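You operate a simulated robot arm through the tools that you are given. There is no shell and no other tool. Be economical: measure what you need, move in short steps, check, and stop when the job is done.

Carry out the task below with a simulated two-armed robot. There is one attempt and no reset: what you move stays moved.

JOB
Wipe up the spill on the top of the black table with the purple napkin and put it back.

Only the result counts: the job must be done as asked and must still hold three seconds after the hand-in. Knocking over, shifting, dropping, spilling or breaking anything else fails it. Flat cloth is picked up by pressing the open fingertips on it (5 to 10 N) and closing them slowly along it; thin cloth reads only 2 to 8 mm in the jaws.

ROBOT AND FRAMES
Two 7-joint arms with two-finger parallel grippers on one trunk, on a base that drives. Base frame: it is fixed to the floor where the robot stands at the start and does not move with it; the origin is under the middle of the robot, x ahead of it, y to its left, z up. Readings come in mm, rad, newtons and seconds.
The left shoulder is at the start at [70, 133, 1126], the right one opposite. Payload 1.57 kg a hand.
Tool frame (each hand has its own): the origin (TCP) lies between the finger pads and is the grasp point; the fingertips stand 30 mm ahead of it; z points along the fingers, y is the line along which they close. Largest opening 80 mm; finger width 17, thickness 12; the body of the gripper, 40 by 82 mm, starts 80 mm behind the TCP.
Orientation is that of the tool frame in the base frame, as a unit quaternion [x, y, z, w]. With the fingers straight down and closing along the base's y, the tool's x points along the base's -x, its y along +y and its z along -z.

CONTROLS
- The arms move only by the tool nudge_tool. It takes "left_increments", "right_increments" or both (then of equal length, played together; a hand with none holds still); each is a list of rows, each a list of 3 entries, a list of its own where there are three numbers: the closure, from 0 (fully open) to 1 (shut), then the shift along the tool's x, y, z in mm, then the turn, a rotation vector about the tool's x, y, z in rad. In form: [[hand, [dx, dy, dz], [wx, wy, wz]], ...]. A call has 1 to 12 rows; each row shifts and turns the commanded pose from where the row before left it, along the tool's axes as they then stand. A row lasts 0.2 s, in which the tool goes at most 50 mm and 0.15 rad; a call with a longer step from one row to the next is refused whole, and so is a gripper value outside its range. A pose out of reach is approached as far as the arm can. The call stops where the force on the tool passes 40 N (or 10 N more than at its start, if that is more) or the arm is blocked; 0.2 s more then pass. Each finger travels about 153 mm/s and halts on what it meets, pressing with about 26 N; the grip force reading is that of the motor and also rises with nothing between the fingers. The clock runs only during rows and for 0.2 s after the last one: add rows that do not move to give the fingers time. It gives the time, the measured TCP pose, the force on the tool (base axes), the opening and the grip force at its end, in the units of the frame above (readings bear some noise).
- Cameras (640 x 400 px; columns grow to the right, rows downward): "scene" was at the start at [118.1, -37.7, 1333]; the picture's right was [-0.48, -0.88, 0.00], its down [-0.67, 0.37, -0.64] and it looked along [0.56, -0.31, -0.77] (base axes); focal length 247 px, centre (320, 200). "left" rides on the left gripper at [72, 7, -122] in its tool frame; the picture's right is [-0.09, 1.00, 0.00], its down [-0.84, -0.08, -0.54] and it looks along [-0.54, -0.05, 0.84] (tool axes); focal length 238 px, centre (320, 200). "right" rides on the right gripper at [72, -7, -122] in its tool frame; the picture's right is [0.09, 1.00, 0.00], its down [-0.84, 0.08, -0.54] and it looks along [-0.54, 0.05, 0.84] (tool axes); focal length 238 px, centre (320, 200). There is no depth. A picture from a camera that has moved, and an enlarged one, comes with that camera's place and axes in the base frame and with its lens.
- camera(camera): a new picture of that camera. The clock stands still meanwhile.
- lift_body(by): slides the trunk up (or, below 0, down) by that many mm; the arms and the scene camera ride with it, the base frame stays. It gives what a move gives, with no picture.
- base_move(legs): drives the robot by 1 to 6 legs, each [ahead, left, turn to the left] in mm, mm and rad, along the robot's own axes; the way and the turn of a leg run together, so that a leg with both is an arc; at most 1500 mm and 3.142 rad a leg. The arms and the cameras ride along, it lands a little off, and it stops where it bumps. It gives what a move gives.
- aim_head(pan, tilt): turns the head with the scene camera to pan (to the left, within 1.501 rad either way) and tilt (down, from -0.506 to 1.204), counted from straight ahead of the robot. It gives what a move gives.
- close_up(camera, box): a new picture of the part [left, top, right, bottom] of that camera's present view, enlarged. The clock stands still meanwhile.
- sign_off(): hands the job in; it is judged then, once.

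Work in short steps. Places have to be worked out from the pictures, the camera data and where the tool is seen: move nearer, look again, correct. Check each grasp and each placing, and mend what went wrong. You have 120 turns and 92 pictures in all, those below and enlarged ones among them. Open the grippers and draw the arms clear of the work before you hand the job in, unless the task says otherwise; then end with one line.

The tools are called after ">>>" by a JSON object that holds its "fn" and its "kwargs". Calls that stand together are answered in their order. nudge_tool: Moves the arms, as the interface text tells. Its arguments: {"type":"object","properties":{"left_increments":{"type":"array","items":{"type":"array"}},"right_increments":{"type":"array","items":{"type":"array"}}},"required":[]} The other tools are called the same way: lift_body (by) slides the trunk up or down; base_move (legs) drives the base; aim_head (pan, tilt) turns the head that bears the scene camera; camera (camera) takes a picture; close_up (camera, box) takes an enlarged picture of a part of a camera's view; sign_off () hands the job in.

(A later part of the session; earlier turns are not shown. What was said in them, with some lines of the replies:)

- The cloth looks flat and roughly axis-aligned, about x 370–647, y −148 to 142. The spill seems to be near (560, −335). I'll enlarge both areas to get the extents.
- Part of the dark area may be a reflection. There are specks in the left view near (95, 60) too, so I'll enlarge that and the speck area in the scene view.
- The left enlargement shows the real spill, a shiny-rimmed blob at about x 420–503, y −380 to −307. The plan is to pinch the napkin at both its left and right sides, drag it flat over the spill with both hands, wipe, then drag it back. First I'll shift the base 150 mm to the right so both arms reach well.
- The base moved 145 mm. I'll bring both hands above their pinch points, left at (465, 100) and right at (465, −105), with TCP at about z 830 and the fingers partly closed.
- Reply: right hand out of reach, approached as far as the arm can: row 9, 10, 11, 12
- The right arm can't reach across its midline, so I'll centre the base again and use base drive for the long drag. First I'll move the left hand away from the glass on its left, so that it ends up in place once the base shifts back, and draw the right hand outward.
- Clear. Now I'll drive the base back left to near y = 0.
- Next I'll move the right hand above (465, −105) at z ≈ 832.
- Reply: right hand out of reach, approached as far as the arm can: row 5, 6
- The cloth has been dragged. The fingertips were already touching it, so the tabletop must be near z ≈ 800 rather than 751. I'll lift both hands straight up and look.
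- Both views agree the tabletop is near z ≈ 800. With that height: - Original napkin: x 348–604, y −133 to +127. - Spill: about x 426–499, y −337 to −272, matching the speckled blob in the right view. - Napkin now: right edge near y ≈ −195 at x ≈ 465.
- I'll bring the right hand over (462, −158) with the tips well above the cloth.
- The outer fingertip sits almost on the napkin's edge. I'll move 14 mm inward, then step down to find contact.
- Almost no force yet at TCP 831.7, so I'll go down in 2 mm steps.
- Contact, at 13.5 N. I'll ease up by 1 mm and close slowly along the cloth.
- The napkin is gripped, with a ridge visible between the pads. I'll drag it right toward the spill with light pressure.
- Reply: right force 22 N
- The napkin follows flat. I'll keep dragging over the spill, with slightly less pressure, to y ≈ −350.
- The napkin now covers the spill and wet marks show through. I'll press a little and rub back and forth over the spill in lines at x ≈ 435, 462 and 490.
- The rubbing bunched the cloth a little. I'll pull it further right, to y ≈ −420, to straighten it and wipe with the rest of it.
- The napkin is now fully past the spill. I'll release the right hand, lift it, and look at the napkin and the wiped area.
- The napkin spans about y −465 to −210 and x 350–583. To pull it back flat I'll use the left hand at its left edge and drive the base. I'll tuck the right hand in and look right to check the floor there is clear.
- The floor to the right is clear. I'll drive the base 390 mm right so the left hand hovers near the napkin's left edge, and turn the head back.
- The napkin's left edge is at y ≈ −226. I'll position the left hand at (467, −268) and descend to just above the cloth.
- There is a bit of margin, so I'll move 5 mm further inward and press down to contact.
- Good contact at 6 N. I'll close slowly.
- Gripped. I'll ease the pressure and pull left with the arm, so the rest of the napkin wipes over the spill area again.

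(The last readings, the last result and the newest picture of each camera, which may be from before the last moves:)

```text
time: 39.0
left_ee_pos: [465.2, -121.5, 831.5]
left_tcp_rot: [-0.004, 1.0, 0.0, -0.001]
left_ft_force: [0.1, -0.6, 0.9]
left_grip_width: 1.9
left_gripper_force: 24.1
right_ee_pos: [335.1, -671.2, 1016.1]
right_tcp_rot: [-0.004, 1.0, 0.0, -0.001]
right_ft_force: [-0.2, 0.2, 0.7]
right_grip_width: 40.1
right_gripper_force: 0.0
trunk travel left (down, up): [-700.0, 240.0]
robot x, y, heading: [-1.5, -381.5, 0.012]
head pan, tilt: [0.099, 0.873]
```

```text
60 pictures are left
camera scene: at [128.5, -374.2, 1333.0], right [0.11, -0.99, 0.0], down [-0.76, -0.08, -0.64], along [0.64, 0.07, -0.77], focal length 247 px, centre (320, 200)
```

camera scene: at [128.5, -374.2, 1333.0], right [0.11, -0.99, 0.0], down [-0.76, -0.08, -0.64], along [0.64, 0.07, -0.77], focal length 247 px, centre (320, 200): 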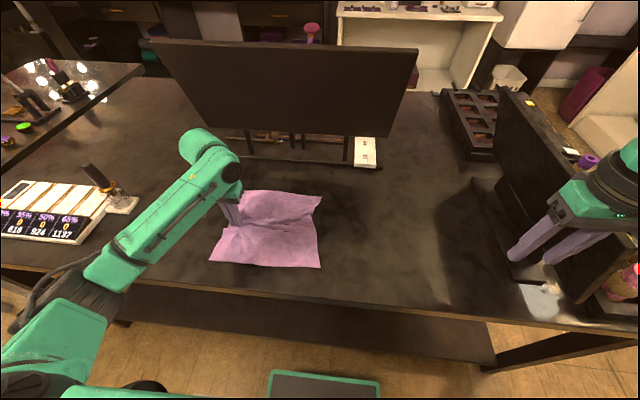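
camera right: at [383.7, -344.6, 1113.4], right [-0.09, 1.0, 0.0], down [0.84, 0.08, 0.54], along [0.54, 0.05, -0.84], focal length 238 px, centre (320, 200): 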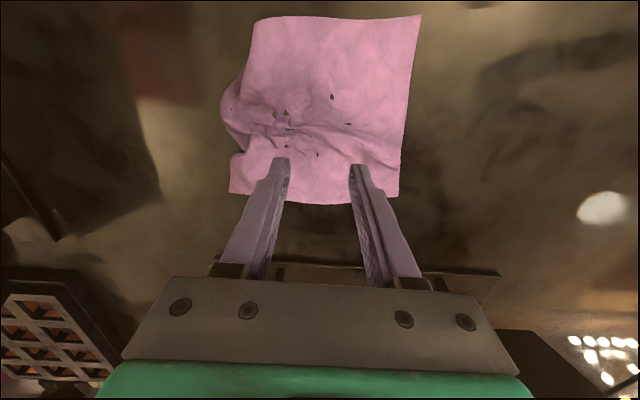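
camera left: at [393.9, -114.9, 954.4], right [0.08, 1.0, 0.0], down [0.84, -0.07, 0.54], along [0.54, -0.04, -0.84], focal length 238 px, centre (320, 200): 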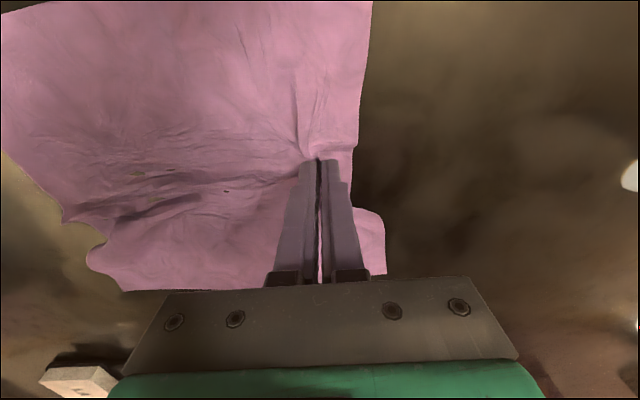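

It pulls back neatly. I'll pull another 65 mm so the spill area is uncovered, and inspect it.

>>> {"fn": "nudge_tool", "kwargs": {"left_increments": [[1, [0, 13, 0], [0, 0, 0]], [1, [0, 13, 0], [0, 0, 0]], [1, [0, 13, 0], [0, 0, 0]], [1, [0, 13, 0], [0, 0, 0]], [1, [0, 13, 0], [0, 0, 0]]]}}

>>> {"fn": "close_up", "kwargs": {"camera": "scene", "box": [200, 150, 440, 300]}}

>>> {"fn": "camera", "kwargs": {"camera": "left"}}

```text
time: 40.2
left_ee_pos: [464.1, -58.8, 831.8]
left_tcp_rot: [-0.004, 1.0, -0.001, -0.001]
left_ft_force: [0.3, -0.2, 0.8]
left_grip_width: 1.8
left_gripper_force: 23.8
right_ee_pos: [335.1, -671.4, 1016.7]
right_tcp_rot: [-0.004, 1.0, -0.001, 0.0]
right_ft_force: [0.1, -0.1, 0.2]
right_grip_width: 39.9
right_gripper_force: 0.0
trunk travel left (down, up): [-700.0, 240.0]
robot x, y, heading: [0.7, -385.1, 0.004]
head pan, tilt: [0.099, 0.873]
```

```text
2.67 times, centred on (320, 225) of scene
camera zoom: at [128.7, -374.0, 1333.0], right [0.11, -0.99, 0.0], down [-0.76, -0.08, -0.64], along [0.64, 0.07, -0.77], focal length 660 px, centre (320, 133)
```

zoom: 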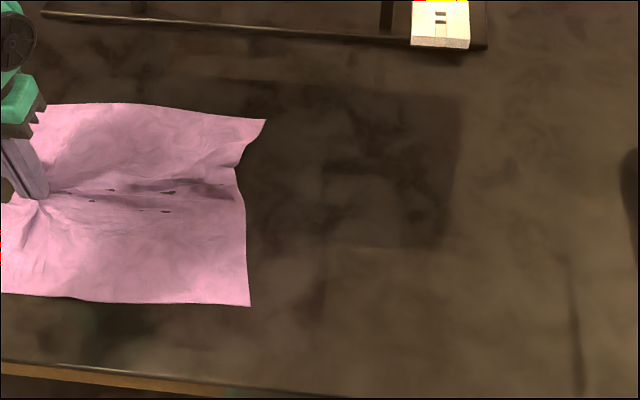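

```text
58 pictures are left
camera left: at [392.6, -51.9, 955.1], right [0.08, 1.0, 0.0], down [0.84, -0.07, 0.54], along [0.54, -0.05, -0.84], focal length 238 px, centre (320, 200)
```

left: 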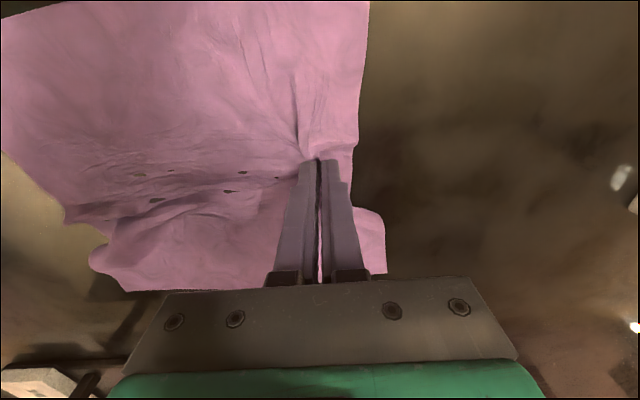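

From here the spill area looks clean, but reflections are confusing. I'll move the right hand camera nearer for another angle.

>>> {"fn": "nudge_tool", "kwargs": {"right_increments": [[0.5, [0, 30, 0], [0, 0, 0]], [0.5, [0, 30, 0], [0, 0, 0]], [0.5, [0, 30, 0], [0, 0, 0]], [0.5, [0, 30, 0], [0, 0, 0]], [0.5, [0, 30, 0], [0, 0, 0]], [0.5, [0, 30, 0], [0, 0, 0]]]}}

>>> {"fn": "camera", "kwargs": {"camera": "right"}}

>>> {"fn": "close_up", "kwargs": {"camera": "right", "box": [340, 60, 580, 210]}}

```text
time: 41.6
left_ee_pos: [464.2, -56.6, 832.4]
left_tcp_rot: [-0.006, 1.0, -0.001, -0.001]
left_ft_force: [0.5, 0.1, 1.0]
left_grip_width: 2.1
left_gripper_force: 23.6
right_ee_pos: [334.9, -489.2, 1016.5]
right_tcp_rot: [-0.004, 1.0, -0.001, -0.001]
right_ft_force: [0.7, 1.3, 0.2]
right_grip_width: 40.1
right_gripper_force: 0.1
trunk travel left (down, up): [-700.0, 240.0]
robot x, y, heading: [-0.4, -383.1, 0.008]
head pan, tilt: [0.099, 0.873]
```

```text
57 pictures are left
camera right: at [264.1, -495.7, 1138.5], right [-0.1, 0.99, 0.0], down [0.84, 0.08, 0.54], along [0.54, 0.05, -0.84], focal length 238 px, centre (320, 200)
```

right: 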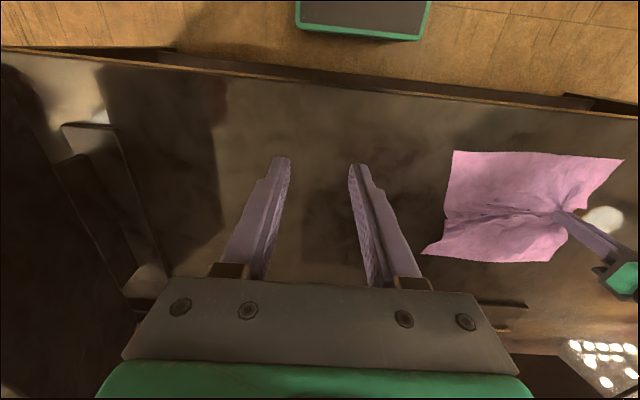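

```text
2.67 times, centred on (460, 135) of right
camera zoom: at [264.1, -495.7, 1138.5], right [-0.1, 0.99, 0.0], down [0.84, 0.08, 0.54], along [0.54, 0.05, -0.84], focal length 636 px, centre (-53, 373)
```

zoom: 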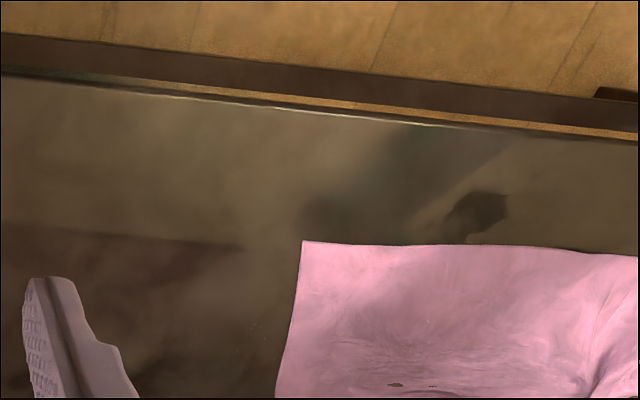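

I'll enlarge the exact spill region between the fingertip and the napkin.

>>> {"fn": "close_up", "kwargs": {"camera": "right", "box": [360, 140, 480, 260]}}

```text
3.33 times, centred on (420, 200) of right
camera zoom: at [264.1, -495.7, 1138.5], right [-0.1, 0.99, 0.0], down [0.84, 0.08, 0.54], along [0.54, 0.05, -0.84], focal length 794 px, centre (-13, 200)
```

zoom: 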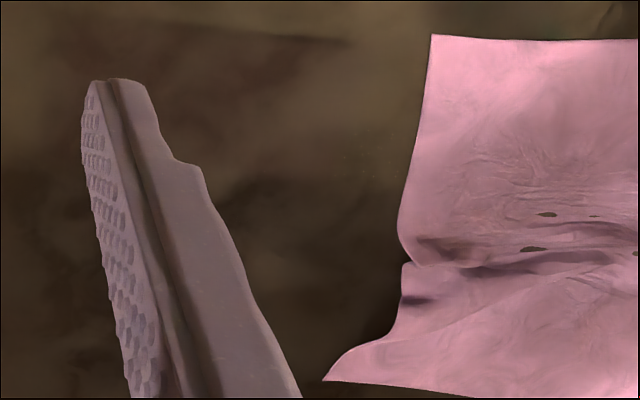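

There are faint specks near (443, −296), possibly residue. I'll bring the right camera closer before I take the cloth away.

>>> {"fn": "nudge_tool", "kwargs": {"right_increments": [[0.5, [0, 25, 15], [0, 0, 0]], [0.5, [0, 25, 15], [0, 0, 0]], [0.5, [0, 25, 15], [0, 0, 0]], [0.5, [0, 20, 15], [0, 0, 0]]]}}

>>> {"fn": "close_up", "kwargs": {"camera": "right", "box": [300, 60, 540, 210]}}

```text
time: 42.6
left_ee_pos: [465.1, -59.0, 832.7]
left_tcp_rot: [-0.005, 1.0, 0.0, -0.001]
left_ft_force: [-0.6, 0.4, 0.2]
left_grip_width: 1.9
left_gripper_force: 24.3
right_ee_pos: [332.0, -401.4, 957.7]
right_tcp_rot: [-0.004, 1.0, 0.002, 0.001]
right_ft_force: [-0.3, 0.3, -0.4]
right_grip_width: 40.1
right_gripper_force: 0.0
right hand out of reach, approached as far as the arm can: row 4
trunk travel left (down, up): [-700.0, 240.0]
robot x, y, heading: [-1.6, -383.3, 0.009]
head pan, tilt: [0.099, 0.873]
```

```text
2.67 times, centred on (420, 135) of right
camera zoom: at [261.1, -408.8, 1079.6], right [-0.1, 1.0, 0.0], down [0.83, 0.08, 0.54], along [0.54, 0.06, -0.84], focal length 636 px, centre (53, 373)
```

zoom: 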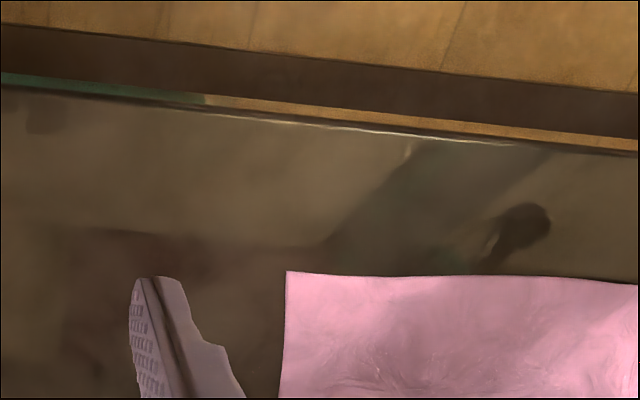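

>>> {"fn": "close_up", "kwargs": {"camera": "right", "box": [310, 140, 470, 260]}}

```text
3.33 times, centred on (390, 200) of right
camera zoom: at [261.1, -408.8, 1079.6], right [-0.1, 1.0, 0.0], down [0.83, 0.08, 0.54], along [0.54, 0.06, -0.84], focal length 794 px, centre (87, 200)
```

zoom: 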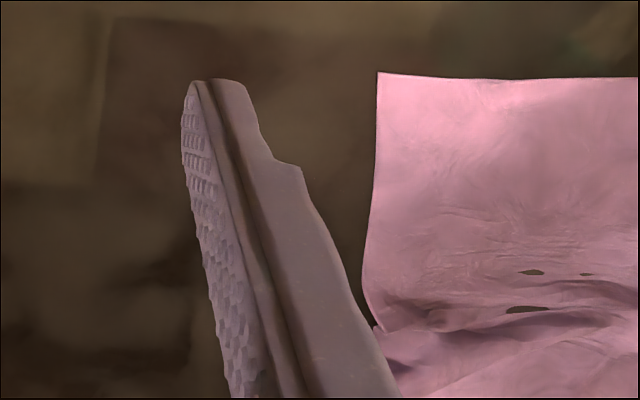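

The finger hides the spot. I'll close the right gripper so the finger moves out of the line of sight.

>>> {"fn": "nudge_tool", "kwargs": {"right_increments": [[1, [0, -20, 0], [0, 0, 0]], [1, [0, -20, 0], [0, 0, 0]], [1, [0, 0, 0], [0, 0, 0]]]}}

>>> {"fn": "close_up", "kwargs": {"camera": "right", "box": [320, 130, 480, 250]}}

```text
time: 43.4
left_ee_pos: [464.6, -58.6, 832.0]
left_tcp_rot: [-0.006, 1.0, 0.0, -0.001]
left_ft_force: [-0.6, -0.3, 0.3]
left_grip_width: 2.2
left_gripper_force: 23.8
right_ee_pos: [332.9, -445.0, 957.8]
right_tcp_rot: [-0.004, 1.0, 0.0, 0.0]
right_ft_force: [-0.3, -0.4, 0.3]
right_grip_width: 0.2
right_gripper_force: 21.3
trunk travel left (down, up): [-700.0, 240.0]
robot x, y, heading: [2.2, -382.1, 0.01]
head pan, tilt: [0.099, 0.873]
```

```text
3.33 times, centred on (400, 190) of right
camera zoom: at [262.0, -450.6, 1080.9], right [-0.1, 0.99, 0.0], down [0.84, 0.08, 0.54], along [0.54, 0.05, -0.84], focal length 794 px, centre (53, 233)
```

zoom: 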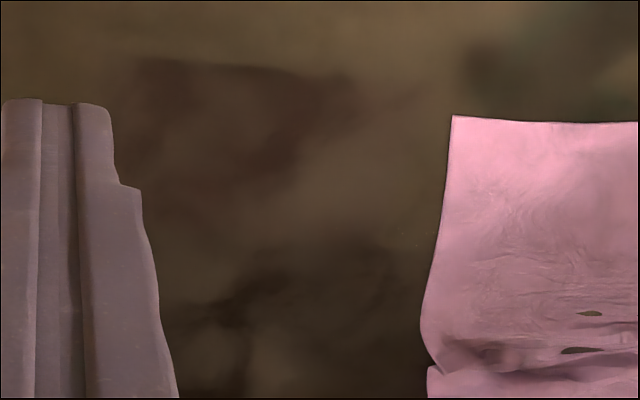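

The spill area looks clean except for tiny specks near (427, −279), at the cloth edge. I'll enlarge further.

>>> {"fn": "close_up", "kwargs": {"camera": "right", "box": [400, 165, 448, 201]}}

>>> {"fn": "close_up", "kwargs": {"camera": "right", "box": [350, 170, 430, 230]}}

```text
11.11 times, centred on (424, 183) of right
camera zoom: at [262.0, -450.6, 1080.9], right [-0.1, 0.99, 0.0], down [0.84, 0.08, 0.54], along [0.54, 0.05, -0.84], focal length 2648 px, centre (-836, 389)
```

zoom: 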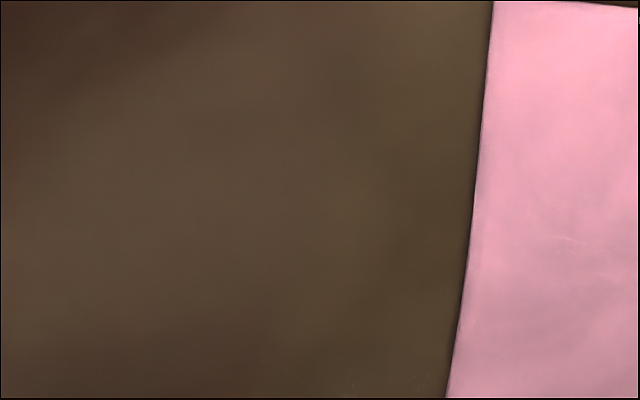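

```text
6.67 times, centred on (390, 200) of right
camera zoom: at [262.0, -450.6, 1080.9], right [-0.1, 0.99, 0.0], down [0.84, 0.08, 0.54], along [0.54, 0.05, -0.84], focal length 1589 px, centre (-147, 200)
```

zoom: 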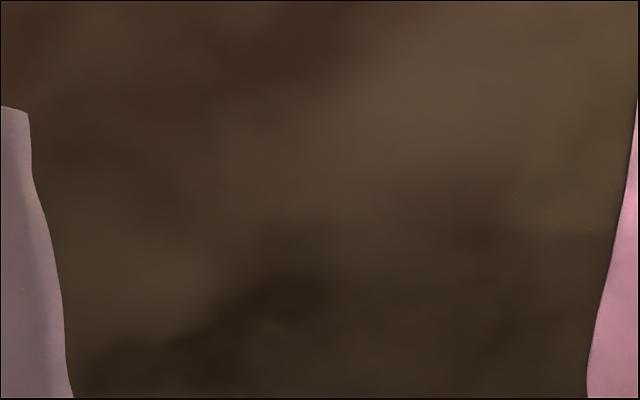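

There are only faint dots right at the cloth's edge. I'll drive the base left 100 mm so the cloth moves off, then look at the whole area.

>>> {"fn": "base_move", "kwargs": {"legs": [[0, 100, 0]]}}

>>> {"fn": "camera", "kwargs": {"camera": "right"}}

>>> {"fn": "camera", "kwargs": {"camera": "left"}}

```text
time: 44.5
left_ee_pos: [462.3, 42.0, 832.2]
left_tcp_rot: [-0.006, 1.0, 0.001, 0.0]
left_ft_force: [-0.8, 0.5, 0.2]
left_grip_width: 2.2
left_gripper_force: 23.9
right_ee_pos: [332.5, -343.9, 958.5]
right_tcp_rot: [-0.004, 1.0, 0.0, 0.0]
right_ft_force: [0.1, 0.0, -0.1]
right_grip_width: 0.3
right_gripper_force: 21.6
trunk travel left (down, up): [-700.0, 240.0]
robot x, y, heading: [2.5, -281.5, 0.009]
head pan, tilt: [0.099, 0.873]
```

```text
49 pictures are left
camera right: at [261.0, -351.3, 1080.9], right [-0.1, 0.99, 0.0], down [0.84, 0.08, 0.54], along [0.54, 0.05, -0.84], focal length 238 px, centre (320, 200)
```

right: 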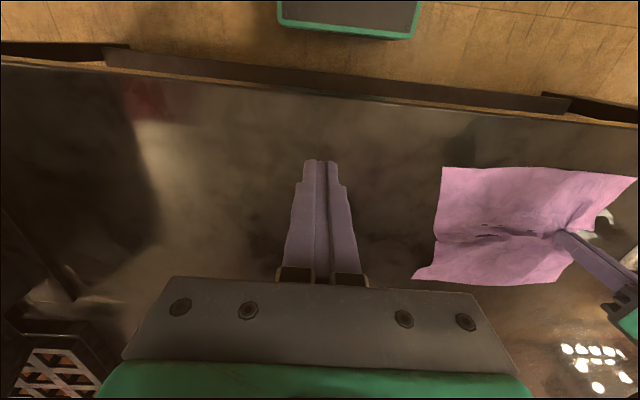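

```text
48 pictures are left
camera left: at [391.5, 47.4, 955.2], right [0.08, 1.0, 0.0], down [0.84, -0.07, 0.54], along [0.54, -0.04, -0.84], focal length 238 px, centre (320, 200)
```

left: 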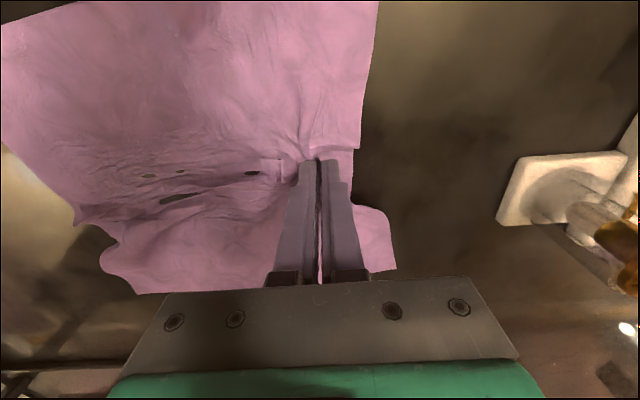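

Now to look closely at the bare spill zone with the right camera lower.

>>> {"fn": "nudge_tool", "kwargs": {"right_increments": [[1, [-5, -10, 20], [0, 0, 0]], [1, [-5, -10, 20], [0, 0, 0]], [1, [0, -10, 20], [0, 0, 0]], [1, [0, -10, 0], [0, 0, 0]]]}}

>>> {"fn": "close_up", "kwargs": {"camera": "right", "box": [340, 130, 500, 250]}}

```text
time: 45.5
left_ee_pos: [462.6, 41.2, 834.4]
left_tcp_rot: [-0.005, 1.0, 0.0, 0.0]
left_ft_force: [0.8, 0.7, 0.1]
left_grip_width: 1.7
left_gripper_force: 23.5
right_ee_pos: [341.7, -385.5, 897.8]
right_tcp_rot: [-0.005, 1.0, 0.0, 0.0]
right_ft_force: [-0.5, 0.4, 0.1]
right_grip_width: 0.0
right_gripper_force: 20.8
trunk travel left (down, up): [-700.0, 240.0]
robot x, y, heading: [1.3, -281.4, 0.007]
head pan, tilt: [0.099, 0.873]
```

```text
3.33 times, centred on (420, 190) of right
camera zoom: at [270.4, -392.7, 1020.0], right [-0.1, 0.99, 0.0], down [0.84, 0.08, 0.54], along [0.54, 0.06, -0.84], focal length 794 px, centre (-13, 233)
```

zoom: 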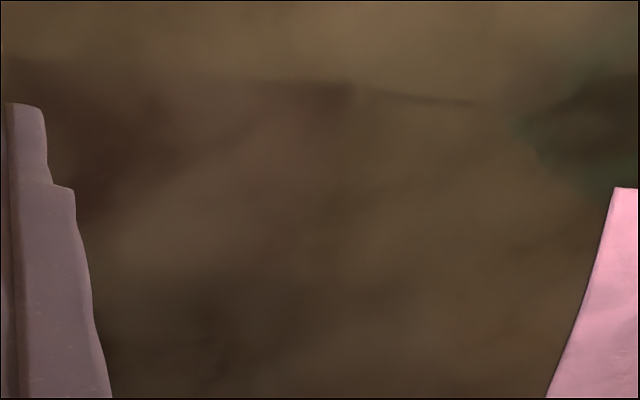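

>>> {"fn": "close_up", "kwargs": {"camera": "right", "box": [330, 190, 490, 290]}}

```text
4.00 times, centred on (410, 240) of right
camera zoom: at [270.4, -392.7, 1020.0], right [-0.1, 0.99, 0.0], down [0.84, 0.08, 0.54], along [0.54, 0.06, -0.84], focal length 953 px, centre (-40, 40)
```

zoom: 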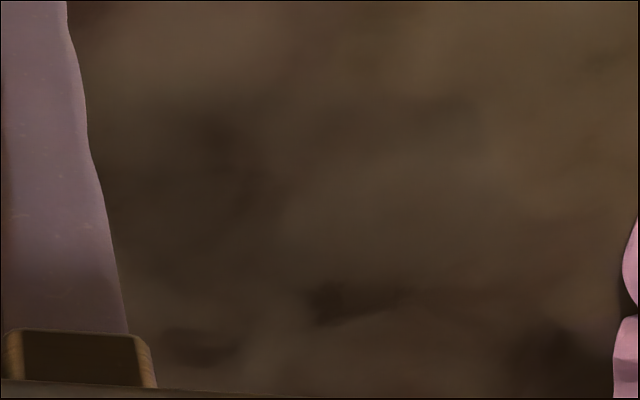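

The spill area is clean. The napkin's centre is now about (477, −37) against the original (476, −3), so I'll pull it 35 mm more to the left and move the right hand up out of the way.

>>> {"fn": "nudge_tool", "kwargs": {"left_increments": [[1, [0, 9, 0.5], [0, 0, 0]], [1, [0, 9, 0], [0, 0, 0]], [1, [0, 9, 0], [0, 0, 0]], [1, [0, 8, 0], [0, 0, 0]], [1, [0, 0, 0], [0, 0, 0]]], "right_increments": [[1, [0, 0, -25], [0, 0, 0]], [1, [0, 0, -25], [0, 0, 0]], [1, [0, 0, -25], [0, 0, 0]], [1, [0, 0, -25], [0, 0, 0]], [0.5, [0, 0, 0], [0, 0, 0]]]}}

>>> {"fn": "camera", "kwargs": {"camera": "right"}}

>>> {"fn": "camera", "kwargs": {"camera": "left"}}

>>> {"fn": "camera", "kwargs": {"camera": "scene"}}

```text
time: 46.8
left_ee_pos: [460.9, 75.7, 831.5]
left_tcp_rot: [-0.005, 1.0, 0.001, 0.001]
left_ft_force: [0.0, -0.1, 4.9]
left_grip_width: 2.2
left_gripper_force: 23.6
right_ee_pos: [343.7, -387.2, 997.6]
right_tcp_rot: [-0.005, 1.0, 0.001, 0.0]
right_ft_force: [0.1, -0.1, 0.7]
right_grip_width: 39.8
right_gripper_force: 0.1
trunk travel left (down, up): [-700.0, 240.0]
robot x, y, heading: [0.2, -280.8, 0.008]
head pan, tilt: [0.099, 0.873]
```

```text
45 pictures are left
camera right: at [272.6, -393.4, 1119.8], right [-0.1, 0.99, 0.0], down [0.84, 0.08, 0.54], along [0.54, 0.06, -0.84], focal length 238 px, centre (320, 200)
```

right: 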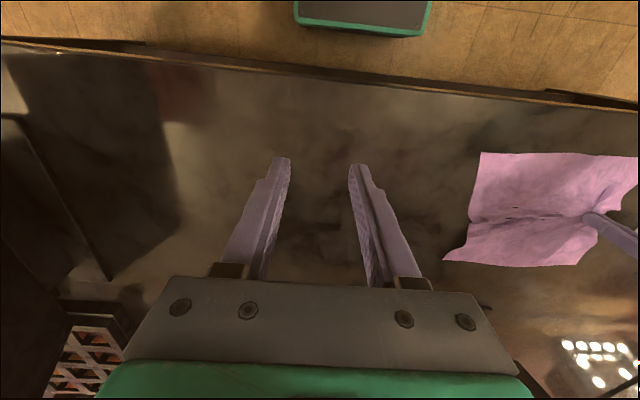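

```text
44 pictures are left
camera left: at [390.0, 82.0, 954.2], right [0.08, 1.0, 0.0], down [0.84, -0.07, 0.54], along [0.54, -0.04, -0.84], focal length 238 px, centre (320, 200)
```

left: 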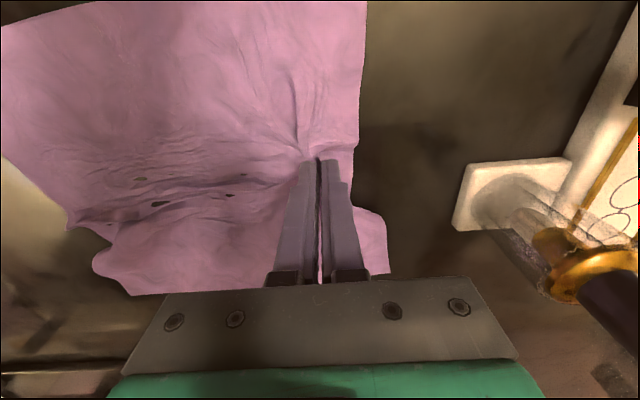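

```text
43 pictures are left
camera scene: at [127.3, -275.4, 1333.2], right [0.11, -0.99, 0.0], down [-0.76, -0.08, -0.64], along [0.64, 0.07, -0.77], focal length 247 px, centre (320, 200)
```

scene: 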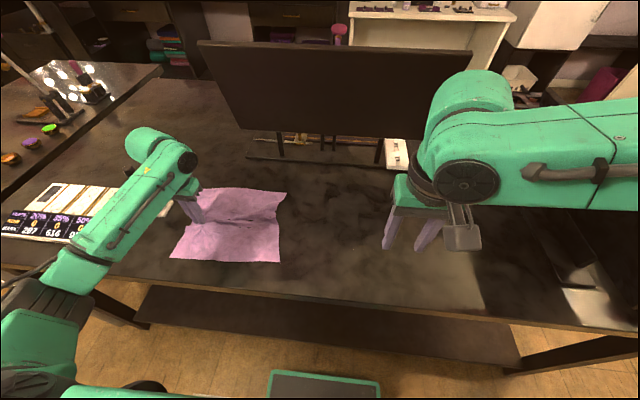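

The napkin's position now matches the original closely. I'll open the left fingers slowly at the surface and lift straight up.

>>> {"fn": "nudge_tool", "kwargs": {"left_increments": [[0.85, [0, 0, 0], [0, 0, 0]], [0.7, [0, 0, 0], [0, 0, 0]], [0.55, [0, 0, 0], [0, 0, 0]], [0.5, [0, 0, -2], [0, 0, 0]], [0.5, [0, 0, -10], [0, 0, 0]], [0.5, [0, 0, -30], [0, 0, 0]], [0.5, [0, 0, -40], [0, 0, 0]], [0.5, [0, 0, -40], [0, 0, 0]], [0.5, [0, 0, -45], [0, 0, 0]], [0.5, [0, 0, -45], [0, 0, 0]], [0.5, [0, 0, -40], [0, 0, 0]]]}}

>>> {"fn": "camera", "kwargs": {"camera": "left"}}

>>> {"fn": "camera", "kwargs": {"camera": "scene"}}

```text
time: 49.1
left_ee_pos: [461.5, 74.9, 1082.6]
left_tcp_rot: [-0.006, 1.0, 0.0, -0.001]
left_ft_force: [0.0, -0.1, 0.2]
left_grip_width: 40.1
left_gripper_force: 0.1
right_ee_pos: [343.1, -385.6, 998.6]
right_tcp_rot: [-0.004, 1.0, 0.0, 0.002]
right_ft_force: [-0.3, 0.2, -1.0]
right_grip_width: 39.9
right_gripper_force: 0.0
trunk travel left (down, up): [-700.0, 240.0]
robot x, y, heading: [-2.0, -280.8, 0.008]
head pan, tilt: [0.099, 0.873]
```

```text
42 pictures are left
camera left: at [390.2, 80.2, 1205.4], right [0.08, 1.0, 0.0], down [0.84, -0.07, 0.54], along [0.54, -0.04, -0.84], focal length 238 px, centre (320, 200)
```

left: 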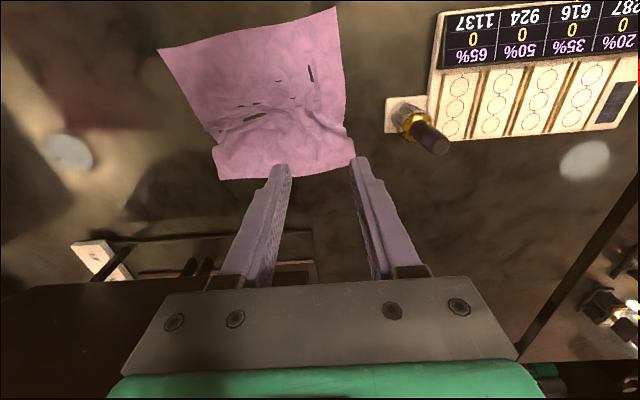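

```text
41 pictures are left
camera scene: at [126.7, -275.3, 1333.1], right [0.11, -0.99, 0.0], down [-0.76, -0.08, -0.64], along [0.64, 0.07, -0.77], focal length 247 px, centre (320, 200)
```

scene: 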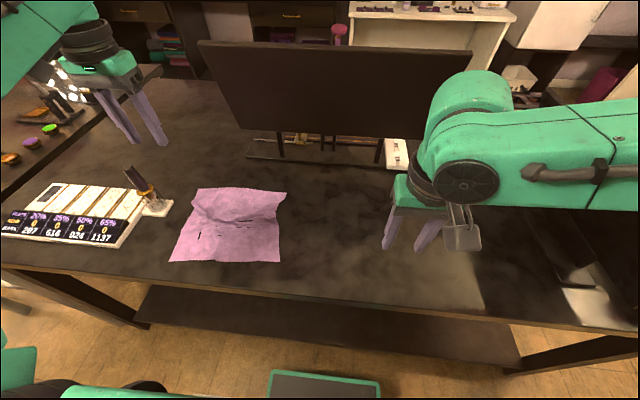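

The napkin is back within about 1–2 cm, centred near (471, −12). I'll do one last check of the spill spot from the same kind of angle that showed it at the start.

>>> {"fn": "close_up", "kwargs": {"camera": "left", "box": [10, 50, 210, 180]}}

>>> {"fn": "close_up", "kwargs": {"camera": "scene", "box": [160, 160, 400, 310]}}

```text
3.08 times, centred on (110, 115) of left
camera zoom: at [390.2, 80.2, 1205.4], right [0.08, 1.0, 0.0], down [0.84, -0.07, 0.54], along [0.54, -0.04, -0.84], focal length 733 px, centre (966, 462)
```

zoom: 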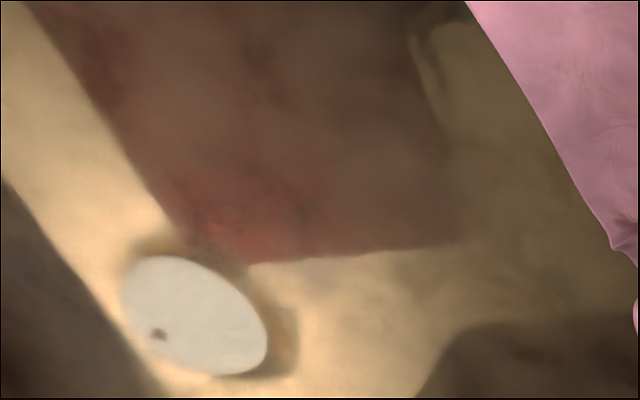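

```text
2.67 times, centred on (280, 235) of scene
camera zoom: at [126.7, -275.3, 1333.1], right [0.11, -0.99, 0.0], down [-0.76, -0.08, -0.64], along [0.64, 0.07, -0.77], focal length 660 px, centre (427, 107)
```

zoom: 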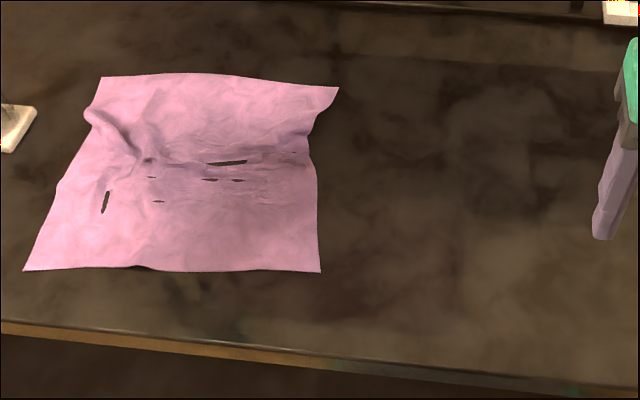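

The spill is gone, with no rim or specks left, and the napkin lies flat at its old place. I'll open both grippers fully and draw the hands up.

>>> {"fn": "nudge_tool", "kwargs": {"left_increments": [[0, [20, 0, -20], [0, 0, 0]], [0, [20, 0, -10], [0, 0, 0]], [0, [0, 0, 0], [0, 0, 0]]], "right_increments": [[0, [0, 0, -20], [0, 0, 0]], [0, [0, 0, -20], [0, 0, 0]], [0, [0, 0, 0], [0, 0, 0]]]}}

```text
time: 50.0
left_ee_pos: [424.4, 73.6, 1114.0]
left_tcp_rot: [-0.005, 1.0, 0.0, -0.002]
left_ft_force: [-0.2, -0.5, 0.0]
left_grip_width: 80.2
left_gripper_force: 0.0
right_ee_pos: [346.2, -384.0, 1036.0]
right_tcp_rot: [-0.004, 1.0, 0.0, -0.002]
right_ft_force: [1.2, 0.7, -0.2]
right_grip_width: 80.4
right_gripper_force: 0.1
trunk travel left (down, up): [-700.0, 240.0]
robot x, y, heading: [1.0, -281.4, 0.015]
head pan, tilt: [0.099, 0.873]
```

Both hands are empty, open and clear of the table, so I'm handing in.

>>> {"fn": "sign_off", "kwargs": {}}

```text
The job is handed in.
```

I wiped up the spill with the purple napkin; no residue shows in the last close-ups. I then put the napkin back about 1 cm from its original spot, with a few wrinkles left in it.
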